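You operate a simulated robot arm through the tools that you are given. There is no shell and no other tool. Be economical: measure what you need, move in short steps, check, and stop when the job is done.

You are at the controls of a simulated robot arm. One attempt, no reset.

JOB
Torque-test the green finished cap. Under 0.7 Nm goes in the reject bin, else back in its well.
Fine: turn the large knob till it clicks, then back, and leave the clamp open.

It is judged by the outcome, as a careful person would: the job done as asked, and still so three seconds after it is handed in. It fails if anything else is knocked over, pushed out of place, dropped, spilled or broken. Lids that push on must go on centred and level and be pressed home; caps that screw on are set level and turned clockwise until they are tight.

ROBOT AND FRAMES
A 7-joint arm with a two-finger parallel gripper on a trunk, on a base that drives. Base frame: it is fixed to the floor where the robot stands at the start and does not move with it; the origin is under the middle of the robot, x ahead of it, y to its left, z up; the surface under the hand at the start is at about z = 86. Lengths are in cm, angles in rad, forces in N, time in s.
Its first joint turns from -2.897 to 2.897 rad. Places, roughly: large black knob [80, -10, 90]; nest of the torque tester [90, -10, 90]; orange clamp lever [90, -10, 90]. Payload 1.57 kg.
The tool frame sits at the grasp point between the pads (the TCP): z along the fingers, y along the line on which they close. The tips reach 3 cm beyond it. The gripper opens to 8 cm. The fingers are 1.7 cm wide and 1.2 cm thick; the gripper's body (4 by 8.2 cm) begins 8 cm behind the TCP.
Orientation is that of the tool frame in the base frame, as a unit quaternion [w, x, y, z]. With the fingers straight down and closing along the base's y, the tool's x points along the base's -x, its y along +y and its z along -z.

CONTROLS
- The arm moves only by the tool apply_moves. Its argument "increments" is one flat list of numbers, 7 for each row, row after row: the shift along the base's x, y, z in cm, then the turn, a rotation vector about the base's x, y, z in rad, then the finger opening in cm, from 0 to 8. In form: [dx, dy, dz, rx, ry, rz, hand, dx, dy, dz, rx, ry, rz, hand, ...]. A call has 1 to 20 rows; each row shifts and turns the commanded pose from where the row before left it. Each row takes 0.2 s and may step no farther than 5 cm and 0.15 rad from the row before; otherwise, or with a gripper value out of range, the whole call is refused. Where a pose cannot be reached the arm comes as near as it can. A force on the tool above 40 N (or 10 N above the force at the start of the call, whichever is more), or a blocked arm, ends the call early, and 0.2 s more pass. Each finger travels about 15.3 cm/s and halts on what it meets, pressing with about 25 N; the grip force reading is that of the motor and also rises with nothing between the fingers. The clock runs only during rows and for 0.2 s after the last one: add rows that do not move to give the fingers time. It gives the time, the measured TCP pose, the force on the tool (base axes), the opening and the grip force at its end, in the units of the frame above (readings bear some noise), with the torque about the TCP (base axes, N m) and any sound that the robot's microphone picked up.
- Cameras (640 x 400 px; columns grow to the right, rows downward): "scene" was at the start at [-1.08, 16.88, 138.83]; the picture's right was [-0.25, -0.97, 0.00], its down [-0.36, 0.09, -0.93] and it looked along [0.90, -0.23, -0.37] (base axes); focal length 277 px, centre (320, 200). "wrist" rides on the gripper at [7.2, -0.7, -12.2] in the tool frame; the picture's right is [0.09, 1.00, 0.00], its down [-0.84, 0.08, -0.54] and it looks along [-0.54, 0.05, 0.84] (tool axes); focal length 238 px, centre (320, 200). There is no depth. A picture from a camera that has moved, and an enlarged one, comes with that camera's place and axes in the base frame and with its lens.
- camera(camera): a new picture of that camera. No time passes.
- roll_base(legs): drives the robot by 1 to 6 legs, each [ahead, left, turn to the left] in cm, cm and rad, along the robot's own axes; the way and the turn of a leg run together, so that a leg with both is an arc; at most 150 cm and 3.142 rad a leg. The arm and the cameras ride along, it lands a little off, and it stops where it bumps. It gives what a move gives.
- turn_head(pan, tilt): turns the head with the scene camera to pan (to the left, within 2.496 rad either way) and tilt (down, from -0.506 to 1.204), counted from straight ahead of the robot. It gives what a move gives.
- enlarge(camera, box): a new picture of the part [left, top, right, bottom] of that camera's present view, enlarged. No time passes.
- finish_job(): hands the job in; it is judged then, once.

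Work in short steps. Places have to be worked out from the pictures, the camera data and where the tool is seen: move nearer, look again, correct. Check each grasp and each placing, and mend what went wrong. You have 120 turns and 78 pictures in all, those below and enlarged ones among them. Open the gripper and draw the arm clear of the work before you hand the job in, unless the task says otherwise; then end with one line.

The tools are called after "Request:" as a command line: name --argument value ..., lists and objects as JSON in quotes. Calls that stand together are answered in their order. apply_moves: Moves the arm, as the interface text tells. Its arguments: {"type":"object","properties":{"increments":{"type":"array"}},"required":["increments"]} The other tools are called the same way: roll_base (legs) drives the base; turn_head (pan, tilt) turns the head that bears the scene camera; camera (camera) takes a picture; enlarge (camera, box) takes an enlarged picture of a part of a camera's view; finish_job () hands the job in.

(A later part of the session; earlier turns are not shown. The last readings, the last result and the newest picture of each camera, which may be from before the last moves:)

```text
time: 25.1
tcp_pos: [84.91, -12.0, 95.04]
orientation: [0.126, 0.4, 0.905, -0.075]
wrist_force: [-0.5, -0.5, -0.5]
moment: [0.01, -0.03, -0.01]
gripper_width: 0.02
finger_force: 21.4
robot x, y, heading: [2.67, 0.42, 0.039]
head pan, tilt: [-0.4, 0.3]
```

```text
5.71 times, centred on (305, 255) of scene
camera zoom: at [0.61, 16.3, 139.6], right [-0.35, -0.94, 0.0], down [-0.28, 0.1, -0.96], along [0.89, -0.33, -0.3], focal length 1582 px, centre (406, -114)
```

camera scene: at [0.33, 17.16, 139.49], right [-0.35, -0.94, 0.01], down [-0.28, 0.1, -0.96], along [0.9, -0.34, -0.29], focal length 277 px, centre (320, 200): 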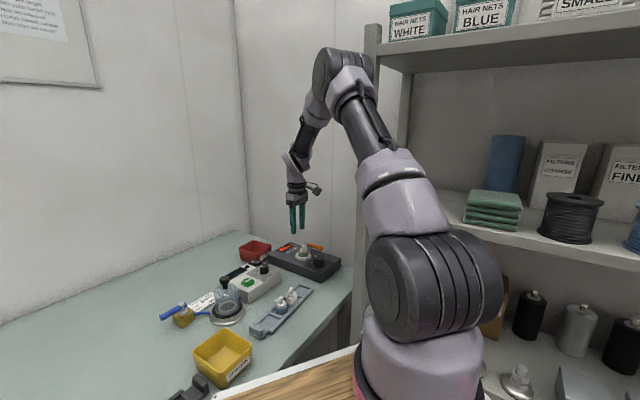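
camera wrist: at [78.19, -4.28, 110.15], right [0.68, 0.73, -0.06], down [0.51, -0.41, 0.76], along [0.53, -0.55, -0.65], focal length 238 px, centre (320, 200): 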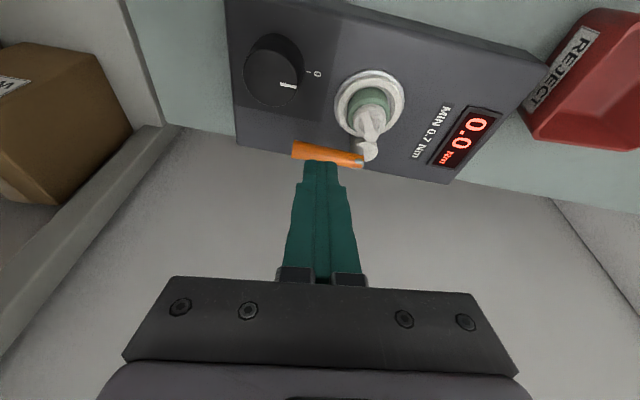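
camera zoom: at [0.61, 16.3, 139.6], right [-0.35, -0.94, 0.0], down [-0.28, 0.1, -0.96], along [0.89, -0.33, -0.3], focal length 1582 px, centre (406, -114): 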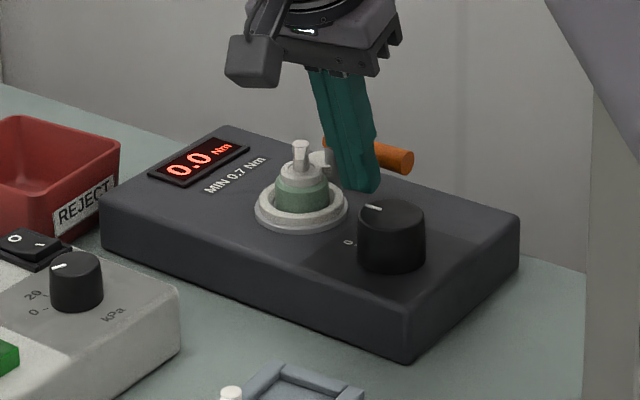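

The closed fingers are just inside the handle. I push it gently outward (toward the wall).

Request:
apply_moves --increments '[0.3, -0.4, 0, 0, 0, 0, 0, 0.3, -0.4, 0, 0, 0, 0, 0, 0.3, -0.4, 0, 0, 0, 0, 0, 0.3, -0.4, 0, 0, 0, 0, 0]'

Request:
enlarge --camera "scene" --box '[260, 220, 350, 290]'

```text
time: 26.1
tcp_pos: [86.32, -13.59, 95.15]
orientation: [0.126, 0.4, 0.905, -0.076]
wrist_force: [-1.4, -0.1, -1.0]
moment: [-0.01, 0.05, 0.01]
gripper_width: 0.0
finger_force: 21.5
robot x, y, heading: [2.98, 0.98, 0.041]
head pan, tilt: [-0.4, 0.3]
```

```text
5.71 times, centred on (305, 255) of scene
camera zoom: at [0.61, 16.3, 139.6], right [-0.35, -0.94, 0.0], down [-0.28, 0.1, -0.96], along [0.89, -0.33, -0.3], focal length 1582 px, centre (406, -114)
```

zoom: 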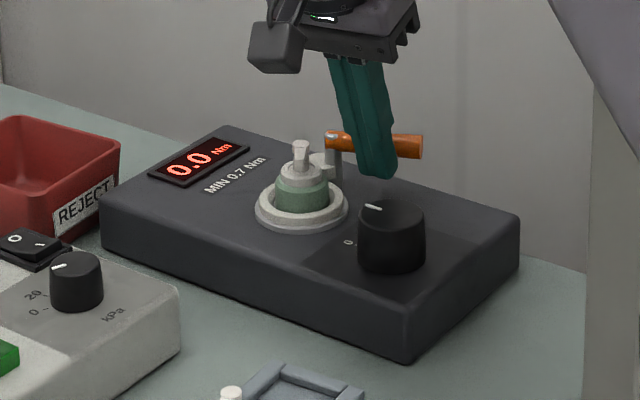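

The handle swings freely and the foot approaches the cap. I follow the arc.

Request:
apply_moves --increments '[0.4, -0.3, 0, 0, 0, 0, 0, 0.4, -0.25, 0, 0, 0, 0, 0, 0.4, -0.2, 0, 0, 0, 0, 0, 0.4, -0.05, 0, 0, 0, 0, 0, 0.4, 0, 0, 0, 0, 0, 0]'

Request:
enlarge --camera "scene" --box '[260, 220, 350, 290]'

```text
time: 27.3
tcp_pos: [88.38, -14.45, 95.13]
orientation: [0.126, 0.4, 0.905, -0.075]
wrist_force: [-1.1, 0.5, -1.0]
moment: [-0.01, 0.03, -0.03]
gripper_width: 0.0
finger_force: 21.9
robot x, y, heading: [2.72, 0.75, 0.044]
head pan, tilt: [-0.4, 0.3]
```

```text
5.71 times, centred on (305, 255) of scene
camera zoom: at [0.61, 16.29, 139.6], right [-0.35, -0.94, 0.0], down [-0.28, 0.1, -0.96], along [0.89, -0.33, -0.3], focal length 1582 px, centre (406, -114)
```

zoom: 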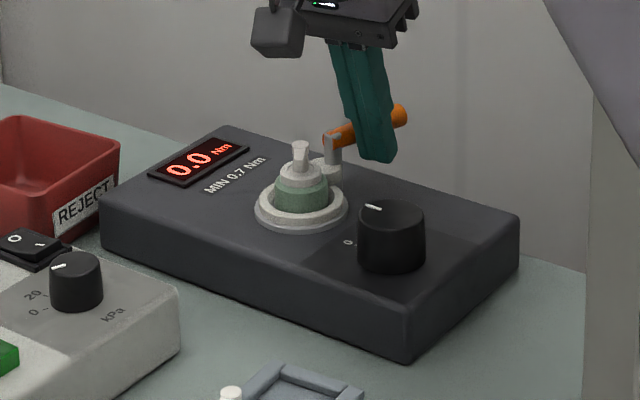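

Request:
apply_moves --increments '[0.4, 0.05, 0, 0, 0, 0, 0, 0.4, 0.1, 0, 0, 0, 0, 0, 0.4, 0.15, 0, 0, 0, 0, 0, 0.3, 0.15, 0, 0, 0, 0, 0]'

Request:
enlarge --camera "scene" --box '[260, 220, 350, 290]'

Request:
enlarge --camera "wrist" --box '[220, 40, 420, 200]'

```text
time: 28.3
tcp_pos: [88.99, -14.28, 95.01]
orientation: [0.121, 0.404, 0.903, -0.079]
wrist_force: [-9.0, -4.0, 4.7]
moment: [-0.09, 0.04, -0.09]
gripper_width: 0.0
finger_force: 21.5
robot x, y, heading: [2.66, 0.9, 0.043]
head pan, tilt: [-0.4, 0.3]
stopped in row 4: the force on the tool passed its limit at 45 N (the readings are from after the stop); the commanded pose is now the measured one
```

```text
5.71 times, centred on (305, 255) of scene
camera zoom: at [0.53, 16.27, 139.6], right [-0.35, -0.94, 0.0], down [-0.28, 0.1, -0.96], along [0.89, -0.34, -0.3], focal length 1582 px, centre (406, -114)
```

zoom: 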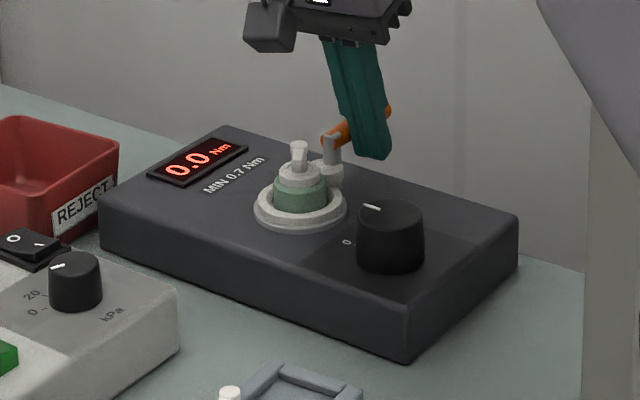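

```text
2.50 times, centred on (320, 120) of wrist
camera zoom: at [82.26, -6.65, 104.7], right [0.69, 0.72, -0.07], down [0.51, -0.41, 0.75], along [0.51, -0.55, -0.65], focal length 596 px, centre (320, 400)
```

zoom: 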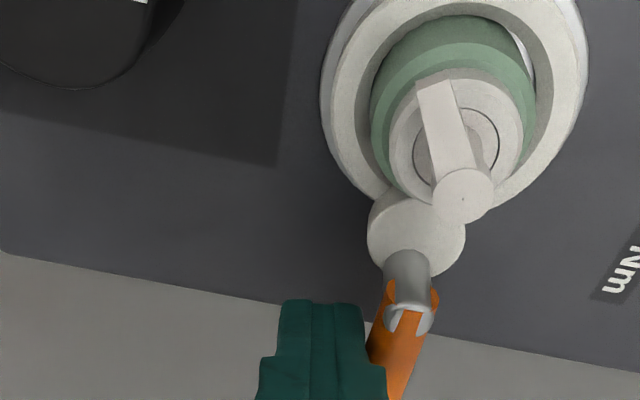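

The foot now bears on the cap: the clamp is closed (force limit reached). I back off the handle, lift, straighten the tool and go above the knob at ≈(80.35,-12.5).

Request:
apply_moves --increments '[-0.6, 0, 0, 0, 0, 0, 0, -0.4, 0.2, 2, 0, 0, 0, 0, -0.4, 0.4, 3, 0, 0, 0, 0, -1, 0.3, 2, 0.12, 0.085, 0, 2, -2, 0.3, 0, 0.12, 0.085, 0, 4, -2, 0.3, 0, 0, 0, 0.12, 5, -1.2, 0.2, 0, 0, 0, 0.13, 5.5, -0.5, 0.1, 0, 0, 0, 0.13, 5.5, 0, 0, 0, 0, 0, 0.13, 5.5, 0, 0, 0, 0, 0, 0.13, 5.5, 0, 0, 0, 0, 0, 0, 5.5]'

Request:
camera --camera "wrist"

```text
time: 30.7
tcp_pos: [81.08, -12.44, 101.94]
orientation: [-0.003, 0.097, 0.995, -0.005]
wrist_force: [0.0, 0.3, 0.2]
moment: [0.01, 0.0, -0.02]
gripper_width: 5.52
finger_force: 0.0
robot x, y, heading: [2.81, 0.56, 0.043]
head pan, tilt: [-0.4, 0.3]
```

```text
30 pictures are left
camera wrist: at [74.17, -11.45, 114.22], right [0.1, 0.99, -0.01], down [0.84, -0.08, 0.54], along [0.53, -0.06, -0.84], focal length 238 px, centre (320, 200)
```

wrist: 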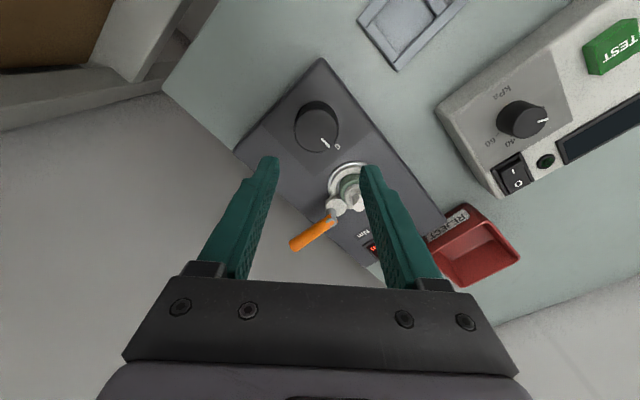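

Request:
enlarge --camera "wrist" --box '[270, 80, 370, 170]'

```text
4.44 times, centred on (320, 125) of wrist
camera zoom: at [74.17, -11.45, 114.22], right [0.1, 0.99, -0.01], down [0.84, -0.08, 0.54], along [0.53, -0.06, -0.84], focal length 1059 px, centre (320, 533)
```

zoom: 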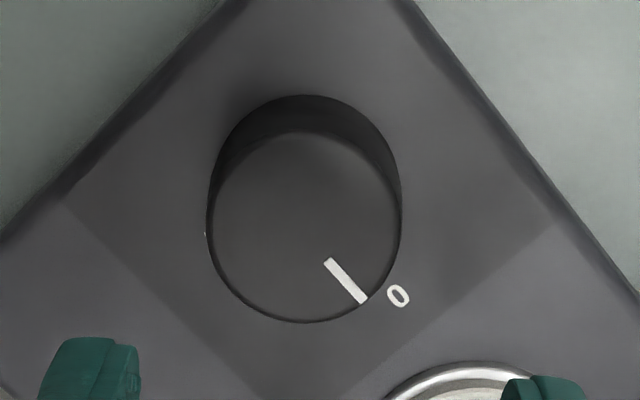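

Knob centre ≈(80.2,-12.5), Ø3.9, with an end tick ~115° clockwise from 0. I descend around it.

Request:
apply_moves --increments '[-0.88, -0.06, -2.5, 0, 0, 0, 6, 0, 0, -2.5, 0, 0, 0, 6, 0, 0, -2.0, 0, 0, 0, 6, 0, 0, -0.7, 0, 0, 0, 6, 0, 0, 0, 0, 0, 0, 6]'

Request:
enlarge --camera "scene" --box '[260, 210, 350, 280]'

```text
time: 31.9
tcp_pos: [80.28, -12.61, 94.38]
orientation: [-0.004, 0.099, 0.995, -0.005]
wrist_force: [0.2, -0.2, -0.6]
moment: [0.03, 0.0, 0.0]
gripper_width: 6.0
finger_force: 0.1
robot x, y, heading: [2.72, 0.98, 0.04]
head pan, tilt: [-0.4, 0.3]
```

```text
5.71 times, centred on (305, 245) of scene
camera zoom: at [0.57, 16.29, 139.6], right [-0.35, -0.94, 0.0], down [-0.28, 0.1, -0.96], along [0.89, -0.34, -0.3], focal length 1582 px, centre (406, -57)
```

zoom: 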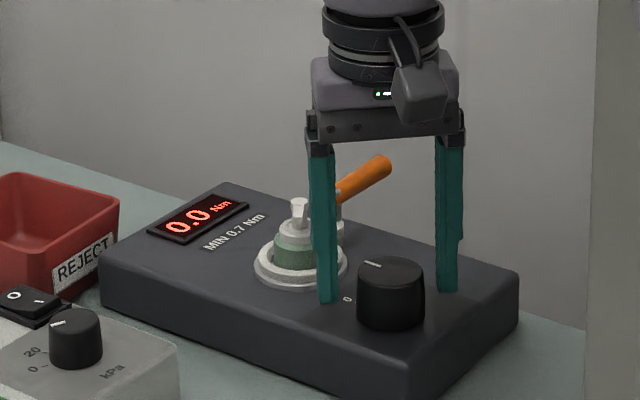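

Fingers straddle the knob. I close and give a first clockwise turn.

Request:
apply_moves --increments '[0, 0, 0, 0, 0, 0, 4.5, 0, 0, 0, 0, 0, 0, 3.5, 0, 0, 0, 0, 0, 0, 2, 0, 0, 0, 0, 0, 0, 1, 0, 0, 0, 0, 0, -0.1, 1, 0, 0, 0, 0, 0, -0.1, 1, 0, 0, 0, 0, 0, -0.1, 1]'

Request:
enlarge --camera "scene" --box '[260, 210, 350, 280]'

```text
time: 33.5
tcp_pos: [80.27, -12.74, 94.32]
orientation: [-0.004, 0.248, 0.969, -0.004]
wrist_force: [-4.4, -21.7, 1.5]
moment: [-0.34, -0.43, 0.01]
gripper_width: 4.18
finger_force: 45.2
robot x, y, heading: [2.65, 0.93, 0.045]
head pan, tilt: [-0.4, 0.3]
```

```text
5.71 times, centred on (305, 245) of scene
camera zoom: at [0.56, 16.19, 139.61], right [-0.35, -0.94, 0.0], down [-0.28, 0.1, -0.96], along [0.89, -0.34, -0.3], focal length 1582 px, centre (406, -57)
```

zoom: 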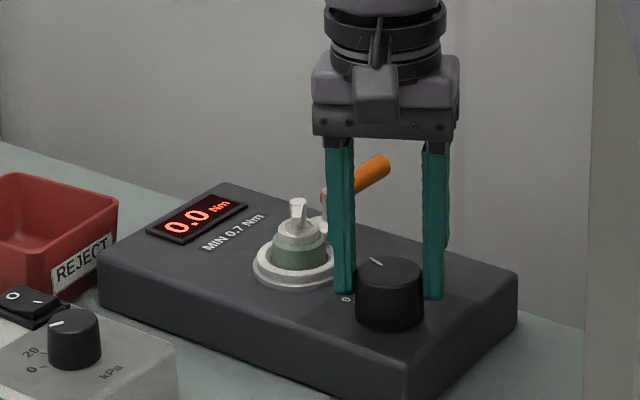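

A sideways force of −22 N in y says I'm off-centre; I check the wrist view.

Request:
enlarge --camera "wrist" --box '[260, 100, 380, 200]'

```text
4.00 times, centred on (320, 150) of wrist
camera zoom: at [73.96, -9.7, 106.6], right [0.4, 0.92, -0.01], down [0.78, -0.33, 0.54], along [0.49, -0.22, -0.84], focal length 953 px, centre (320, 400)
```

zoom: 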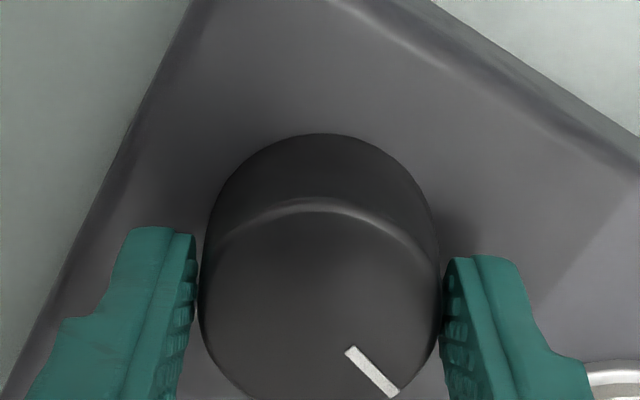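

The knob turned with the hand. I ease the grip briefly to relieve the side load and recentre, then regrip.

Request:
apply_moves --increments '[0, 0, 0, 0, 0, 0, 4.8, -0.2, -0.05, 0, 0, 0, 0, 4.8, 0, 0, 0, 0, 0, 0, 3.5, 0, 0, 0, 0, 0, 0, 2, 0, 0, 0, 0, 0, 0, 1]'

```text
time: 34.7
tcp_pos: [80.01, -12.56, 94.32]
orientation: [-0.003, 0.247, 0.969, -0.004]
wrist_force: [-8.2, -4.9, -1.1]
moment: [0.45, -0.22, -0.05]
gripper_width: 4.18
finger_force: 44.7
robot x, y, heading: [2.38, 0.84, 0.043]
head pan, tilt: [-0.4, 0.3]
```

Side load is down. I continue clockwise in steps and listen.

Request:
apply_moves --increments '[0, 0, 0, 0, 0, -0.1, 1, 0, 0, 0, 0, 0, -0.1, 1, 0, 0, 0, 0, 0, -0.1, 1, 0, 0, 0, 0, 0, -0.1, 1, 0, 0, 0, 0, 0, -0.1, 1]'

Request:
enlarge --camera "scene" --box '[260, 210, 350, 280]'

```text
time: 35.9
tcp_pos: [80.03, -12.57, 94.25]
orientation: [-0.004, 0.479, 0.878, -0.003]
wrist_force: [-1.1, -0.4, 2.0]
moment: [0.35, -0.61, 0.0]
gripper_width: 4.15
finger_force: 45.0
robot x, y, heading: [3.12, 0.83, 0.045]
head pan, tilt: [-0.4, 0.3]
```

```text
5.71 times, centred on (305, 245) of scene
camera zoom: at [0.57, 16.29, 139.6], right [-0.35, -0.94, 0.0], down [-0.28, 0.1, -0.96], along [0.89, -0.34, -0.3], focal length 1582 px, centre (406, -57)
```

zoom: 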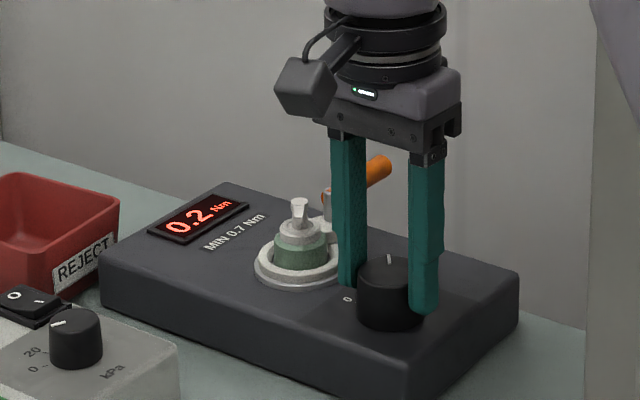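

Display reads 0.2 Nm — clockwise is right and the clamp works. I continue.

Request:
apply_moves --increments '[0, 0, 0, 0, 0, -0.1, 1, 0, 0, 0, 0, 0, -0.1, 1, 0, 0, 0, 0, 0, -0.1, 1, 0, 0, 0, 0, 0, -0.1, 1, 0, 0, 0, 0, 0, -0.1, 1]'

Request:
enlarge --camera "scene" --box '[260, 210, 350, 280]'

```text
time: 37.1
tcp_pos: [80.19, -12.44, 94.31]
orientation: [-0.005, 0.681, 0.732, -0.001]
wrist_force: [32.3, 9.3, -2.8]
moment: [-0.46, -1.69, 0.07]
gripper_width: 4.15
finger_force: 44.8
robot x, y, heading: [2.43, 0.75, 0.037]
head pan, tilt: [-0.4, 0.3]
```

```text
5.71 times, centred on (305, 245) of scene
camera zoom: at [0.71, 16.33, 139.6], right [-0.35, -0.94, 0.0], down [-0.28, 0.1, -0.95], along [0.89, -0.34, -0.3], focal length 1582 px, centre (406, -57)
```

zoom: 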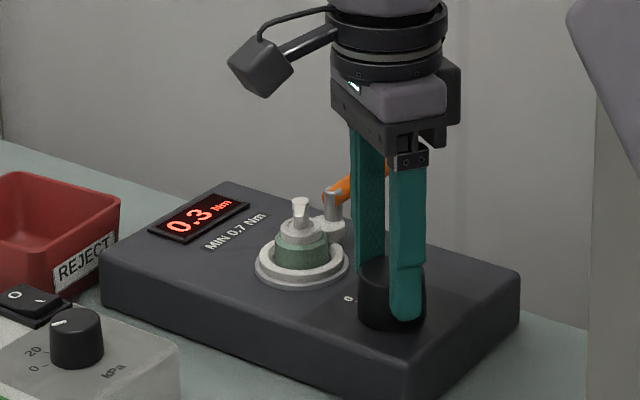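

0.3 Nm. There's a +x side load, so I shift +x a little while gripping and continue.

Request:
apply_moves --increments '[0.15, 0.04, 0, 0, 0, 0, 1, 0, 0, 0, 0, 0, -0.1, 1, 0.05, 0, 0, 0, 0, -0.1, 1]'

```text
time: 37.9
tcp_pos: [80.29, -12.53, 94.27]
orientation: [-0.006, 0.751, 0.66, -0.002]
wrist_force: [28.2, 9.5, -3.4]
moment: [-0.07, -1.44, 0.08]
gripper_width: 4.18
finger_force: 45.1
robot x, y, heading: [2.69, 0.91, 0.044]
head pan, tilt: [-0.4, 0.3]
```

Request:
apply_moves --increments '[0.2, 0.06, 0, 0, 0, 0, 1, 0, 0, 0, 0, 0, -0.1, 1, 0, 0, 0, 0, 0, -0.1, 1]'

Request:
enlarge --camera "scene" --box '[260, 210, 350, 280]'

```text
time: 38.7
tcp_pos: [80.36, -12.42, 94.29]
orientation: [-0.006, 0.813, 0.583, -0.003]
wrist_force: [9.2, 7.3, 6.7]
moment: [-0.09, -0.67, 0.02]
gripper_width: 4.14
finger_force: 45.4
robot x, y, heading: [2.47, 0.78, 0.043]
head pan, tilt: [-0.4, 0.3]
```

```text
5.71 times, centred on (305, 245) of scene
camera zoom: at [0.58, 16.32, 139.6], right [-0.35, -0.94, 0.0], down [-0.28, 0.1, -0.96], along [0.89, -0.34, -0.3], focal length 1582 px, centre (406, -57)
```

zoom: 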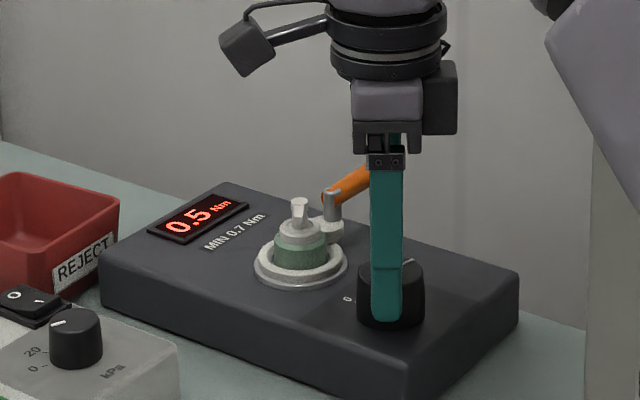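

0.5 Nm and still rising, no click yet. I continue.

Request:
apply_moves --increments '[0, 0, 0, 0, 0, -0.08, 1, 0, 0, 0, 0, 0, -0.08, 1, 0, 0, 0, 0, 0, -0.08, 1]'

```text
time: 39.5
tcp_pos: [80.27, -12.61, 94.37]
orientation: [-0.004, 0.877, 0.48, -0.001]
wrist_force: [3.9, 0.3, 19.5]
moment: [-0.68, -0.29, -0.01]
gripper_width: 4.15
finger_force: 44.7
robot x, y, heading: [2.71, 1.01, 0.04]
head pan, tilt: [-0.4, 0.3]
```

Request:
apply_moves --increments '[0, 0, 0.05, 0, 0, -0.08, 1, 0, 0, 0, 0, 0, -0.08, 1, 0, 0, 0, 0, 0, 0, 1]'

Request:
enlarge --camera "scene" --box '[260, 210, 350, 280]'

```text
time: 40.3
tcp_pos: [80.55, -12.59, 94.33]
orientation: [-0.006, 0.912, 0.409, 0.0]
wrist_force: [14.6, -8.4, -1.1]
moment: [-0.96, -0.99, 0.04]
gripper_width: 4.16
finger_force: 45.0
robot x, y, heading: [2.89, 1.16, 0.042]
head pan, tilt: [-0.4, 0.3]
```

```text
5.71 times, centred on (305, 245) of scene
camera zoom: at [0.64, 16.25, 139.6], right [-0.35, -0.94, 0.0], down [-0.28, 0.1, -0.96], along [0.89, -0.34, -0.3], focal length 1582 px, centre (406, -57)
```

zoom: 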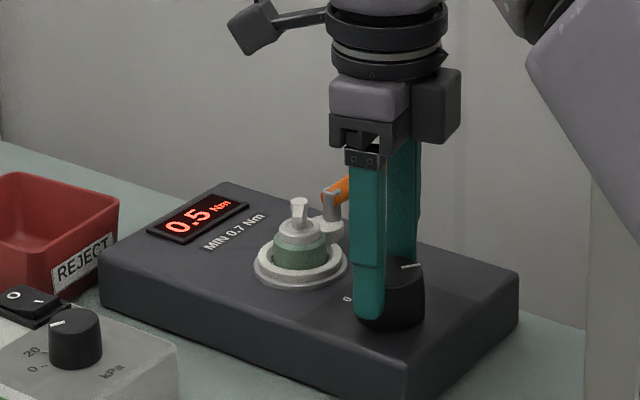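

Request:
apply_moves --increments '[0.1, -0.05, 0, 0, 0, -0.08, 1, 0, 0, 0, 0, 0, -0.08, 1, 0, 0, 0, 0, 0, -0.08, 1, 0, 0, 0, 0, 0, 0, 1]'

Request:
enlarge --camera "scene" --box '[260, 210, 350, 280]'

```text
time: 41.3
tcp_pos: [80.53, -12.52, 94.28]
orientation: [-0.007, 0.955, 0.297, 0.002]
wrist_force: [9.3, -10.6, 13.1]
moment: [-0.7, -0.73, 0.54]
gripper_width: 4.19
finger_force: 44.8
robot x, y, heading: [2.41, 0.98, 0.042]
head pan, tilt: [-0.4, 0.3]
```

```text
5.71 times, centred on (305, 245) of scene
camera zoom: at [0.56, 16.26, 139.6], right [-0.35, -0.94, 0.0], down [-0.28, 0.1, -0.96], along [0.89, -0.34, -0.3], focal length 1582 px, centre (406, -57)
```

zoom: 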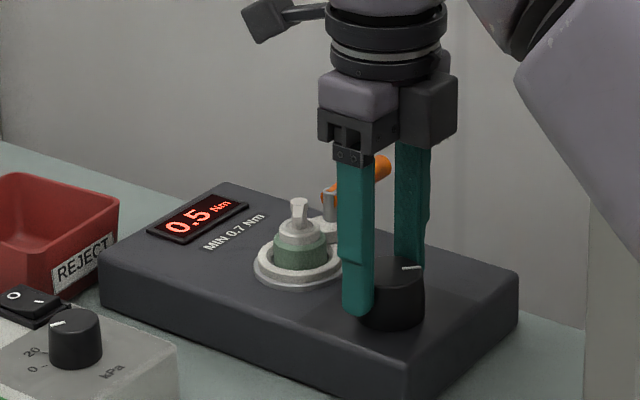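

Torque about z is now 0.54 Nm with the pointer nearly still: either the stop/click point or slipping. I nudge a bit further.

Request:
apply_moves --increments '[0, 0, 0, 0, 0, -0.08, 0, 0, 0, 0, 0, 0, -0.08, 0, 0, 0, 0, 0, 0, 0, 0]'

Request:
enlarge --camera "wrist" --box '[260, 100, 380, 200]'

```text
time: 42.1
tcp_pos: [80.56, -12.63, 94.15]
orientation: [-0.006, 0.975, 0.221, 0.001]
wrist_force: [15.8, -15.4, -3.4]
moment: [-0.92, -0.95, 0.62]
gripper_width: 4.12
finger_force: 45.0
robot x, y, heading: [2.73, 0.83, 0.045]
head pan, tilt: [-0.4, 0.3]
```

```text
4.00 times, centred on (320, 150) of wrist
camera zoom: at [87.03, -8.94, 106.52], right [0.51, -0.86, -0.01], down [-0.72, -0.43, 0.54], along [-0.47, -0.27, -0.84], focal length 953 px, centre (320, 400)
```

zoom: 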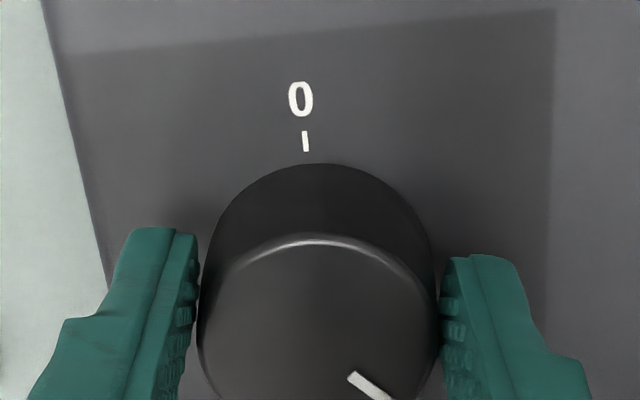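

Pointer keeps its place relative to the fingers, so there's no slip; the knob is ~130° round and torque is rising. I keep going slightly.

Request:
apply_moves --increments '[0.08, -0.08, 0, 0, 0, -0.08, 0, 0, 0, 0, 0, 0, -0.08, 0, 0, 0, 0, 0, 0, 0, 0]'

Request:
enlarge --camera "scene" --box '[260, 210, 350, 280]'

```text
time: 42.9
tcp_pos: [80.59, -12.51, 94.12]
orientation: [-0.007, 0.99, 0.141, 0.001]
wrist_force: [9.5, -11.8, -3.2]
moment: [-0.84, -0.49, 0.95]
gripper_width: 4.16
finger_force: 44.9
robot x, y, heading: [2.84, 0.69, 0.042]
head pan, tilt: [-0.4, 0.3]
```

```text
5.71 times, centred on (305, 245) of scene
camera zoom: at [0.61, 16.24, 139.61], right [-0.35, -0.94, 0.0], down [-0.28, 0.1, -0.96], along [0.89, -0.34, -0.3], focal length 1582 px, centre (406, -57)
```

zoom: 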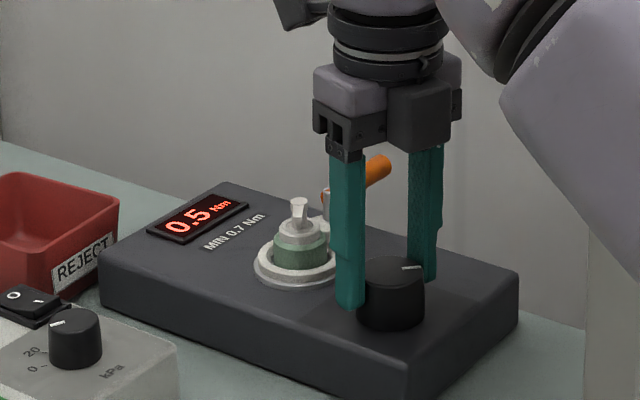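

The display stays at 0.5 and the pointer has stopped while the hand twists on. I check where the pointer is relative to the end tick.

Request:
enlarge --camera "wrist" --box '[240, 100, 400, 220]'

```text
3.33 times, centred on (320, 160) of wrist
camera zoom: at [87.5, -10.07, 106.53], right [0.37, -0.93, -0.01], down [-0.78, -0.31, 0.54], along [-0.5, -0.19, -0.84], focal length 794 px, centre (320, 333)
```

zoom: 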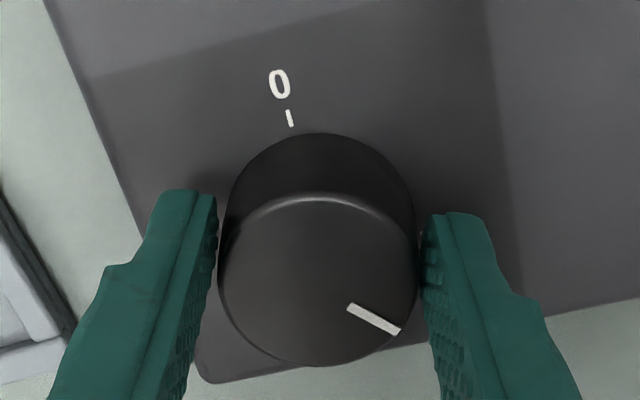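

The pointer is ~136° round at a firm stop, past the tick, with the reading flat at 0.5. I turn back a little to see whether the display holds its value (click done) or falls.

Request:
apply_moves --increments '[0, 0, 0, 0, 0, 0.1, 1, 0, 0, 0, 0, 0, 0.1, 1, 0, 0, 0, 0, 0, 0.1, 1, 0, 0, 0, 0, 0, 0.1, 1, 0, 0, 0, 0, 0, 0.1, 1]'

Request:
enlarge --camera "scene" --box '[260, 210, 350, 280]'

```text
time: 44.1
tcp_pos: [80.47, -12.49, 94.16]
orientation: [-0.007, 0.924, 0.382, -0.002]
wrist_force: [-1.8, -2.4, -16.2]
moment: [-0.35, -0.62, -0.01]
gripper_width: 4.17
finger_force: 44.9
robot x, y, heading: [2.77, 0.72, 0.043]
head pan, tilt: [-0.4, 0.3]
```

```text
5.71 times, centred on (305, 245) of scene
camera zoom: at [0.62, 16.27, 139.6], right [-0.35, -0.94, 0.0], down [-0.28, 0.1, -0.96], along [0.89, -0.34, -0.3], focal length 1582 px, centre (406, -57)
```

zoom: 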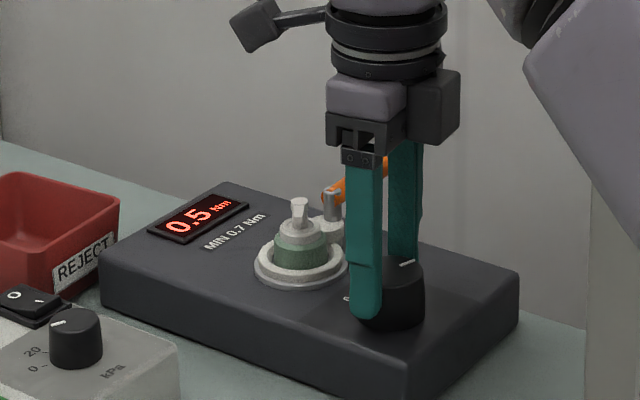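

Request:
apply_moves --increments '[0, 0, 0, 0, 0, 0.12, 1, 0, 0, 0, 0, 0, 0.12, 1, 0, 0, 0, 0, 0, 0.12, 1, 0, 0, 0, 0, 0, 0.12, 1, 0, 0, 0, 0, 0, 0.12, 1]'

Request:
enlarge --camera "scene" --box '[260, 210, 350, 280]'

```text
time: 45.3
tcp_pos: [80.31, -12.37, 94.17]
orientation: [-0.007, 0.769, 0.639, -0.003]
wrist_force: [-30.7, 14.8, -5.4]
moment: [0.0, 0.15, -0.14]
gripper_width: 4.2
finger_force: 45.3
robot x, y, heading: [2.47, 0.83, 0.038]
head pan, tilt: [-0.4, 0.3]
```

```text
5.71 times, centred on (305, 245) of scene
camera zoom: at [0.46, 16.35, 139.59], right [-0.35, -0.94, 0.0], down [-0.28, 0.1, -0.96], along [0.89, -0.34, -0.29], focal length 1582 px, centre (406, -57)
```

zoom: 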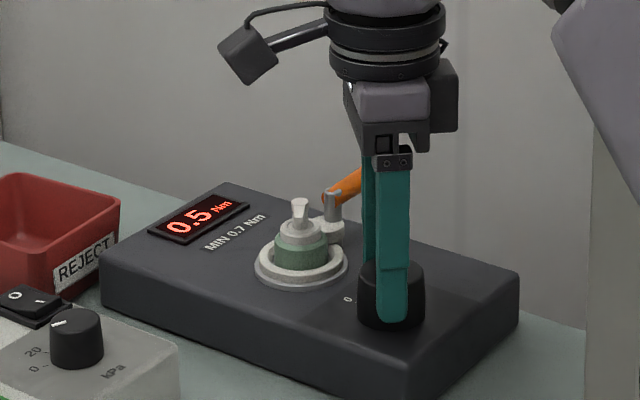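

The display holds 0.5 while the knob is going back (peak latched). Since no click was reported, I turn clockwise once more to the stop and listen.

Request:
apply_moves --increments '[-0.15, 0.05, 0, 0, 0, -0.1, 0, 0, 0, 0, 0, 0, -0.1, 0, 0.05, 0, 0, 0, 0, -0.1, 0, 0.05, 0, 0, 0, 0, -0.1, 0, 0.1, 0, 0, 0, 0, -0.1, 0, 0.1, -0.05, 0, 0, 0, -0.1, 0, 0.1, -0.05, 0, 0, 0, -0.1, 0, 0, 0, 0, 0, 0, -0.1, 0, 0, 0, 0, 0, 0, -0.1, 0, 0, 0, 0, 0, 0, -0.1, 0]'

```text
time: 47.5
tcp_pos: [80.8, -12.41, 94.4]
orientation: [-0.004, 0.981, 0.192, 0.0]
wrist_force: [-28.0, 16.4, -8.6]
moment: [-0.27, 0.47, 0.83]
gripper_width: 4.13
finger_force: 45.1
robot x, y, heading: [2.96, 0.75, 0.04]
head pan, tilt: [-0.4, 0.3]
```

Request:
apply_moves --increments '[-0.15, 0.1, 0, 0, 0, -0.05, 0, 0, 0, 0, 0, 0, -0.1, 0, 0, 0, 0, 0, 0, -0.1, 0, 0, 0, 0, 0, 0, 0, 0]'

Request:
enlarge --camera "scene" --box '[260, 210, 350, 280]'

```text
time: 48.5
tcp_pos: [80.92, -12.59, 94.4]
orientation: [-0.004, 0.998, 0.067, 0.005]
wrist_force: [9.8, -4.9, 4.5]
moment: [-0.73, -0.55, 0.52]
gripper_width: 4.13
finger_force: 45.8
robot x, y, heading: [2.69, 0.76, 0.043]
head pan, tilt: [-0.4, 0.3]
```

```text
5.71 times, centred on (305, 245) of scene
camera zoom: at [0.63, 16.26, 139.6], right [-0.35, -0.94, 0.0], down [-0.28, 0.1, -0.96], along [0.89, -0.34, -0.3], focal length 1582 px, centre (406, -57)
```

zoom: 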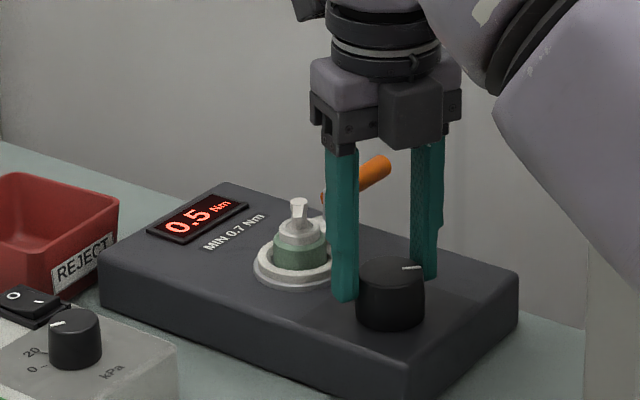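

Same stop, same 0.5 reading: the test is complete (0.5 < 0.7 → reject). Now I turn the knob back to 0.

Request:
apply_moves --increments '[-0.06, 0, 0, 0, 0, 0.12, 0, -0.06, 0, 0, 0, 0, 0.12, 0, -0.06, 0, 0, 0, 0, 0.12, 0, -0.06, 0, 0, 0, 0, 0.12, 0, -0.06, 0, 0, 0, 0, 0.12, 0, -0.06, 0, 0, 0, 0, 0.12, 0, -0.06, 0, 0, 0, 0, 0.12, 0, -0.06, 0, 0, 0, 0, 0.12, 0, -0.06, 0, 0, 0, 0, 0.12, 0]'

```text
time: 49.5
tcp_pos: [80.78, -12.36, 94.4]
orientation: [-0.004, 0.95, 0.313, 0.004]
wrist_force: [4.7, -1.3, -9.4]
moment: [-0.29, -1.0, 0.01]
gripper_width: 4.14
finger_force: 44.9
robot x, y, heading: [2.68, 0.08, 0.042]
head pan, tilt: [-0.4, 0.3]
stopped in row 5: the force on the tool passed its limit at 40 N (the readings are from after the stop); the commanded pose is now the measured one
```

Request:
apply_moves --increments '[0, 0, 0, 0, 0, 0.1, 1, 0, 0, 0, 0, 0, 0.1, 1, 0, 0, 0, 0, 0, 0.1, 1, 0, 0, 0, 0, 0, 0.1, 1]'

```text
time: 50.5
tcp_pos: [80.57, -12.16, 94.49]
orientation: [-0.008, 0.868, 0.496, 0.001]
wrist_force: [-12.1, 13.8, -11.3]
moment: [0.36, -0.52, -0.15]
gripper_width: 4.15
finger_force: 45.1
robot x, y, heading: [2.41, 1.1, 0.045]
head pan, tilt: [-0.4, 0.3]
```

I release briefly, recentre on the knob and regrip to remove side load.

Request:
apply_moves --increments '[0, 0, 0, 0, 0, 0, 4.8, 0, 0, 0, 0, 0, 0, 5.2, -0.25, -0.2, -0.1, 0, 0, 0, 5.2, 0, 0, 0, 0, 0, 0, 5.2, 0, 0, 0, 0, 0, 0, 4, 0, 0, 0, 0, 0, 0, 2, 0, 0, 0, 0, 0, 0, 1]'

```text
time: 52.1
tcp_pos: [80.3, -12.48, 94.37]
orientation: [-0.007, 0.868, 0.496, 0.002]
wrist_force: [-8.7, 3.8, 0.9]
moment: [0.27, -0.27, -0.04]
gripper_width: 4.12
finger_force: 44.5
robot x, y, heading: [2.61, 0.6, 0.042]
head pan, tilt: [-0.4, 0.3]
```

Request:
apply_moves --increments '[0, 0, 0, 0, 0, 0.1, 1, 0, 0, 0, 0, 0, 0.1, 1, 0, 0, 0, 0, 0, 0.1, 1, 0, 0, 0, 0, 0, 0.1, 1, 0, 0, 0, 0, 0, 0.1, 1, 0, 0, 0, 0, 0, 0.1, 1]'

```text
time: 53.5
tcp_pos: [80.16, -12.29, 94.4]
orientation: [-0.009, 0.683, 0.731, -0.001]
wrist_force: [-34.3, 13.6, -8.3]
moment: [0.34, 0.02, -0.1]
gripper_width: 4.12
finger_force: 44.7
robot x, y, heading: [2.79, 0.53, 0.045]
head pan, tilt: [-0.4, 0.3]
```

Request:
apply_moves --increments '[-0.2, 0.05, 0, 0, 0, 0, 1, 0, 0, 0, 0, 0, 0.1, 1, -0.05, 0, 0, 0, 0, 0.1, 1, -0.05, 0, 0, 0, 0, 0.1, 1]'

Request:
enlarge --camera "wrist" --box '[240, 100, 400, 220]'

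```text
time: 54.5
tcp_pos: [80.09, -12.44, 94.44]
orientation: [-0.007, 0.566, 0.824, 0.0]
wrist_force: [-20.8, 16.6, -17.5]
moment: [1.5, 0.0, -0.04]
gripper_width: 4.12
finger_force: 45.0
robot x, y, heading: [2.65, 0.75, 0.043]
head pan, tilt: [-0.4, 0.3]
```

```text
3.33 times, centred on (320, 160) of wrist
camera zoom: at [77.26, -6.0, 106.73], right [0.9, 0.44, -0.01], down [0.38, -0.76, 0.53], along [0.23, -0.48, -0.85], focal length 794 px, centre (320, 333)
```

zoom: 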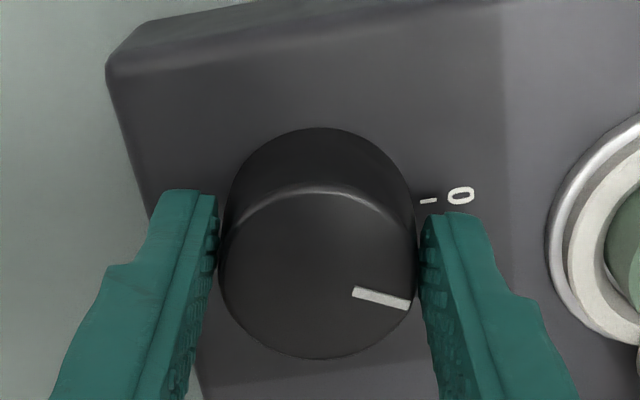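

About 0.5 rad remains to the 0 mark. I continue back.

Request:
apply_moves --increments '[-0.1, 0.05, 0, 0, 0, 0, 1, 0, 0, 0, 0, 0, 0.12, 1, 0, 0, 0, 0, 0, 0.12, 1, 0, 0, 0, 0, 0, 0.12, 1, 0, 0, 0, 0, 0, 0.1, 1, 0, 0, 0, 0, 0, 0, 1]'

Request:
enlarge --camera "wrist" --box '[240, 100, 400, 220]'

```text
time: 56.0
tcp_pos: [79.91, -12.62, 94.38]
orientation: [-0.006, 0.364, 0.931, -0.003]
wrist_force: [-19.3, 7.1, 0.0]
moment: [0.6, 0.24, 0.0]
gripper_width: 4.11
finger_force: 45.0
robot x, y, heading: [2.49, 0.88, 0.039]
head pan, tilt: [-0.4, 0.3]
```

```text
3.33 times, centred on (320, 160) of wrist
camera zoom: at [74.63, -8.08, 106.73], right [0.61, 0.79, -0.01], down [0.67, -0.51, 0.53], along [0.42, -0.33, -0.85], focal length 794 px, centre (320, 333)
```

zoom: 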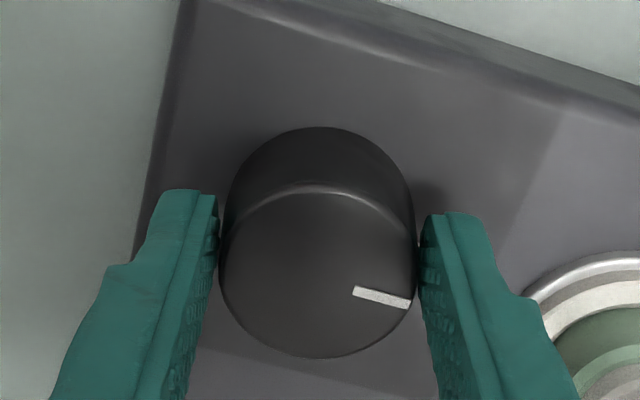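

The pointer is back at its original direction (0). I release and lift clear, then look at lever and display.

Request:
apply_moves --increments '[0, 0, 0, 0, 0, 0, 5, 0, 0, 0, 0, 0, 0, 6, 0, 0, 2, 0, 0, 0, 6, 0, 0, 4, 0, 0, 0, 6, 0, 0, 3, 0, 0, 0, 4, 0, 0, 0, 0, 0, 0, 4]'

Request:
camera --camera "wrist"

```text
time: 57.4
tcp_pos: [79.88, -12.49, 103.04]
orientation: [-0.007, 0.363, 0.932, -0.002]
wrist_force: [0.3, 0.4, 0.2]
moment: [0.01, 0.01, -0.01]
gripper_width: 3.98
finger_force: 0.0
robot x, y, heading: [2.32, 0.67, 0.046]
head pan, tilt: [-0.4, 0.3]
```

```text
12 pictures are left
camera wrist: at [74.49, -8.03, 115.39], right [0.61, 0.8, -0.01], down [0.68, -0.51, 0.53], along [0.42, -0.33, -0.85], focal length 238 px, centre (320, 200)
```

wrist: 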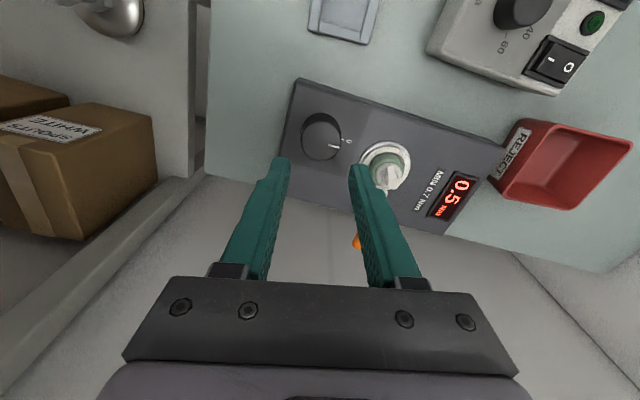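

Knob at 0, display 0.5. Now I go to the far side of the handle (toward the display end) with closed, tilted fingers to swing it back open.

Request:
apply_moves --increments '[3.2, 0.3, 0, 0, 0, 0, 2, 3.2, 0.2, 0, 0, 0, -0.08, 0, 3.2, -0.1, 0, -0.12, -0.085, 0, 0, 3.2, -0.6, 0, -0.12, -0.085, 0, 0, 0, 0, -2.5, 0, 0, 0, 0, 0, 0, -1.5, 0, 0, 0, 0, 0, 0, 0, 0, 0, 0, 0]'

Request:
camera --camera "wrist"

```text
time: 59.0
tcp_pos: [92.88, -12.5, 99.33]
orientation: [0.12, 0.396, 0.907, -0.078]
wrist_force: [-1.1, -0.2, -0.3]
moment: [-0.02, 0.04, 0.0]
gripper_width: 0.0
finger_force: 21.4
robot x, y, heading: [2.66, 0.71, 0.047]
head pan, tilt: [-0.4, 0.3]
```

```text
11 pictures are left
camera wrist: at [85.99, -5.01, 109.1], right [0.68, 0.73, -0.07], down [0.52, -0.41, 0.75], along [0.52, -0.54, -0.66], focal length 238 px, centre (320, 200)
```

wrist: 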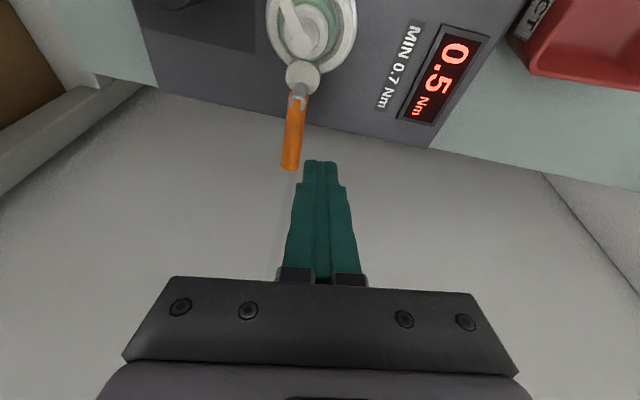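

The handle is ~1.7 cm left of the finger axis — too tight; I shift 0.6 cm away, then descend.

Request:
apply_moves --increments '[0.42, 0.42, 0, 0, 0, 0, 0, 0, 0, -2, 0, 0, 0, 0, 0, 0, -1.5, 0, 0, 0, 0, 0, 0, -0.8, 0, 0, 0, 0, 0, 0, 0, 0, 0, 0, 0]'

Request:
camera --camera "wrist"

```text
time: 60.1
tcp_pos: [93.31, -12.11, 95.01]
orientation: [0.12, 0.397, 0.906, -0.078]
wrist_force: [-0.4, 0.5, -0.5]
moment: [0.0, 0.0, 0.02]
gripper_width: 0.0
finger_force: 21.4
robot x, y, heading: [2.8, 0.7, 0.038]
head pan, tilt: [-0.4, 0.3]
```

```text
10 pictures are left
camera wrist: at [86.4, -4.61, 104.87], right [0.68, 0.73, -0.07], down [0.52, -0.41, 0.75], along [0.52, -0.54, -0.66], focal length 238 px, centre (320, 200)
```

wrist: 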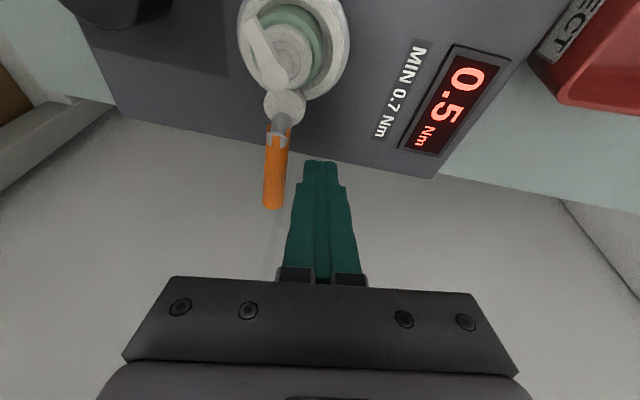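

Finger is correctly on the far side. I sweep the handle back clockwise toward its original position.

Request:
apply_moves --increments '[-0.6, -0.35, 0, 0, 0, 0, 0, -0.6, -0.35, 0, 0, 0, 0, 0, -0.58, -0.4, 0, 0, 0, 0, 0, -0.37, -0.46, 0, 0, 0, 0, 0, -0.37, -0.46, 0, 0, 0, 0, 0, -0.5, -0.25, 0, 0, 0, 0, 0, -0.5, -0.2, 0, 0, 0, 0, 0]'

Request:
camera --camera "wrist"

```text
time: 61.8
tcp_pos: [89.88, -14.73, 94.98]
orientation: [0.12, 0.397, 0.907, -0.077]
wrist_force: [0.1, 0.0, 0.0]
moment: [-0.01, 0.02, -0.03]
gripper_width: 0.0
finger_force: 21.2
robot x, y, heading: [2.7, 0.99, 0.042]
head pan, tilt: [-0.4, 0.3]
```

```text
9 pictures are left
camera wrist: at [82.9, -7.2, 104.87], right [0.67, 0.73, -0.07], down [0.52, -0.41, 0.75], along [0.52, -0.54, -0.66], focal length 238 px, centre (320, 200)
```

wrist: 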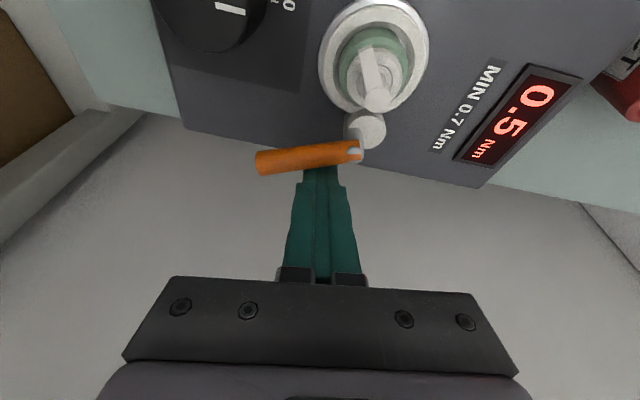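

~20° remain to the original open position. I push a little more.

Request:
apply_moves --increments '[-0.5, 0, 0, 0, 0, 0, 0, -0.5, 0.2, 0, 0, 0, 0, 0, -0.3, 0.3, 0, 0, 0, 0, 0, -0.2, 0.25, 0, 0, 0, 0, 0]'

Request:
camera --camera "wrist"

```text
time: 62.8
tcp_pos: [88.42, -14.42, 95.16]
orientation: [0.123, 0.397, 0.906, -0.077]
wrist_force: [25.9, -25.6, -1.6]
moment: [-0.42, -0.32, -0.2]
gripper_width: 0.0
finger_force: 21.4
robot x, y, heading: [2.63, 1.19, 0.038]
head pan, tilt: [-0.4, 0.3]
```

```text
8 pictures are left
camera wrist: at [81.56, -6.83, 104.96], right [0.68, 0.73, -0.07], down [0.52, -0.41, 0.75], along [0.52, -0.55, -0.65], focal length 238 px, centre (320, 200)
```

wrist: 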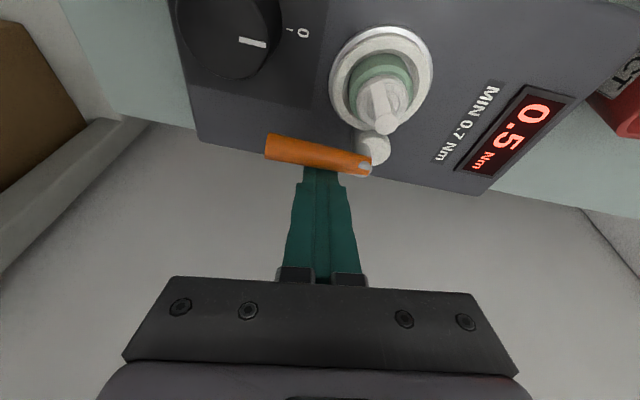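

The lever is back at its open stop. I back off, rise, straighten and hover over the cap to check alignment.

Request:
apply_moves --increments '[0.3, -0.35, 0, 0, 0, 0, 0, 0, 0, 2, 0, 0, 0, 0, 0, 0, 3.5, 0, 0, 0, 0, -0.5, 1.9, 1.5, 0.12, 0.087, 0, 2, -0.5, 1.9, 0, 0.12, 0.087, 0, 4, -0.5, 1.8, 0, 0, 0, 0, 5, 0, 0, 0, 0, 0, 0, 5]'

Request:
enlarge --camera "wrist" --box '[240, 80, 400, 240]'

```text
time: 64.3
tcp_pos: [87.22, -8.61, 102.03]
orientation: [-0.008, 0.401, 0.916, -0.002]
wrist_force: [-0.4, -0.5, 0.1]
moment: [0.01, 0.0, 0.01]
gripper_width: 4.98
finger_force: 0.1
robot x, y, heading: [2.67, 0.89, 0.05]
head pan, tilt: [-0.4, 0.3]
```

```text
2.50 times, centred on (320, 160) of wrist
camera zoom: at [82.2, -3.78, 114.4], right [0.67, 0.74, -0.01], down [0.63, -0.56, 0.53], along [0.39, -0.36, -0.85], focal length 596 px, centre (320, 300)
```

zoom: 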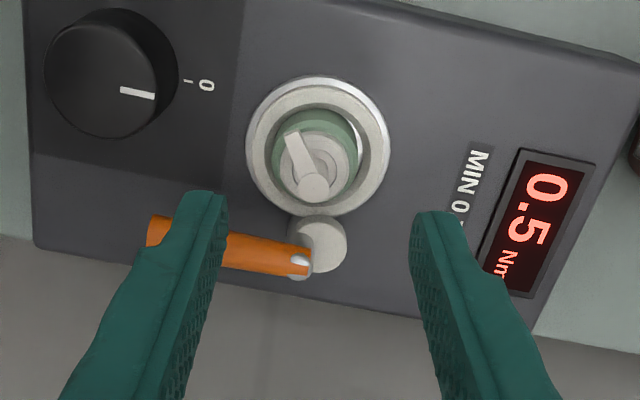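

The cap sits fine in the nest. I correct the small tilt and offset, descend to the earlier release height and close.

Request:
apply_moves --increments '[0, -0.38, -2.5, 0, -0.016, 0, 5, 0, 0, -2.5, 0, 0, 0, 5, 0, 0, -1.5, 0, 0, 0, 5, 0, 0, -0.8, 0, 0, 0, 5, 0, 0, 0, 0, 0, 0, 5, 0, 0, 0, 0, 0, 0, 4, 0, 0, 0, 0, 0, 0, 3, 0, 0, 0, 0, 0, 0, 2, 0, 0, 0, 0, 0, 0, 1]'

```text
time: 66.3
tcp_pos: [86.92, -9.3, 94.83]
orientation: [0.0, 0.4, 0.916, 0.002]
wrist_force: [3.9, 0.9, 2.1]
moment: [0.07, -0.14, 0.02]
gripper_width: 2.95
finger_force: 9.7
robot x, y, heading: [2.21, 0.96, 0.039]
head pan, tilt: [-0.4, 0.3]
```

Gripped at 2.95 cm as before. I lift and check.

Request:
apply_moves --increments '[0, 0, 0.5, 0, 0, 0, 0.5, 0, 0, 1.5, 0, 0, 0, 0.5, 0, 0, 3, 0, 0, 0, 0.5, 0, 0, 3, 0, 0, 0, 0.5, 0, 0, 1.5, 0, 0, 0, 0.5, 0, 0, 0, 0, 0, 0, 0.5]'

Request:
camera --camera "wrist"

```text
time: 67.8
tcp_pos: [87.25, -8.99, 104.47]
orientation: [-0.001, 0.401, 0.916, 0.0]
wrist_force: [1.0, -0.5, 0.3]
moment: [0.0, 0.02, 0.01]
gripper_width: 2.98
finger_force: 10.4
robot x, y, heading: [2.48, 0.9, 0.038]
head pan, tilt: [-0.4, 0.3]
```

```text
6 pictures are left
camera wrist: at [82.02, -4.03, 116.63], right [0.67, 0.74, 0.0], down [0.63, -0.56, 0.54], along [0.4, -0.36, -0.84], focal length 238 px, centre (320, 200)
```

wrist: 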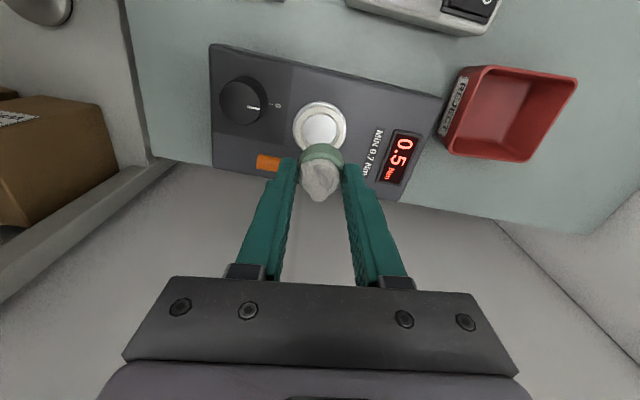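

The cap is held; display 0.5 → reject. Bin centre ≈(98.7,6.5). I carry the cap above it.

Request:
apply_moves --increments '[2.2, 3.06, 0, 0, 0, 0, 0.5, 2.2, 3.06, 0, 0, 0, 0, 0.5, 2.2, 3.06, 0, 0, 0, 0, 0.5, 2.2, 3.06, 0, 0, 0, 0, 0.5, 2.2, 3.06, 0, 0, 0, 0, 0.5, 0, 0, 0, 0, 0, 0, 0.5]'

Request:
camera --camera "wrist"

```text
time: 69.2
tcp_pos: [98.03, 6.17, 104.35]
orientation: [0.0, 0.4, 0.917, 0.002]
wrist_force: [-0.9, -0.6, 0.5]
moment: [-0.03, 0.02, 0.02]
gripper_width: 3.06
finger_force: 10.1
robot x, y, heading: [2.78, 0.99, 0.043]
head pan, tilt: [-0.4, 0.3]
```

```text
5 pictures are left
camera wrist: at [92.83, 11.02, 116.6], right [0.67, 0.74, 0.0], down [0.63, -0.56, 0.54], along [0.4, -0.36, -0.84], focal length 238 px, centre (320, 200)
```

wrist: 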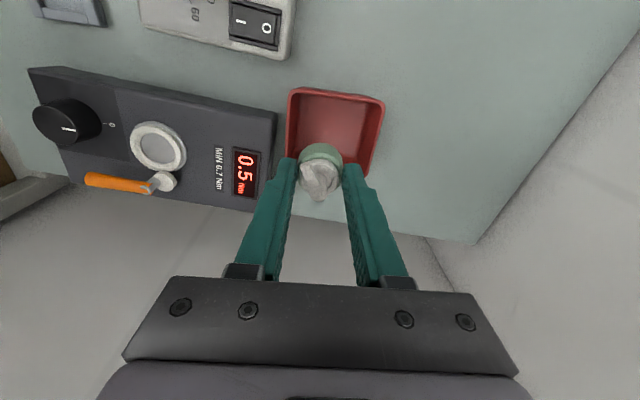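

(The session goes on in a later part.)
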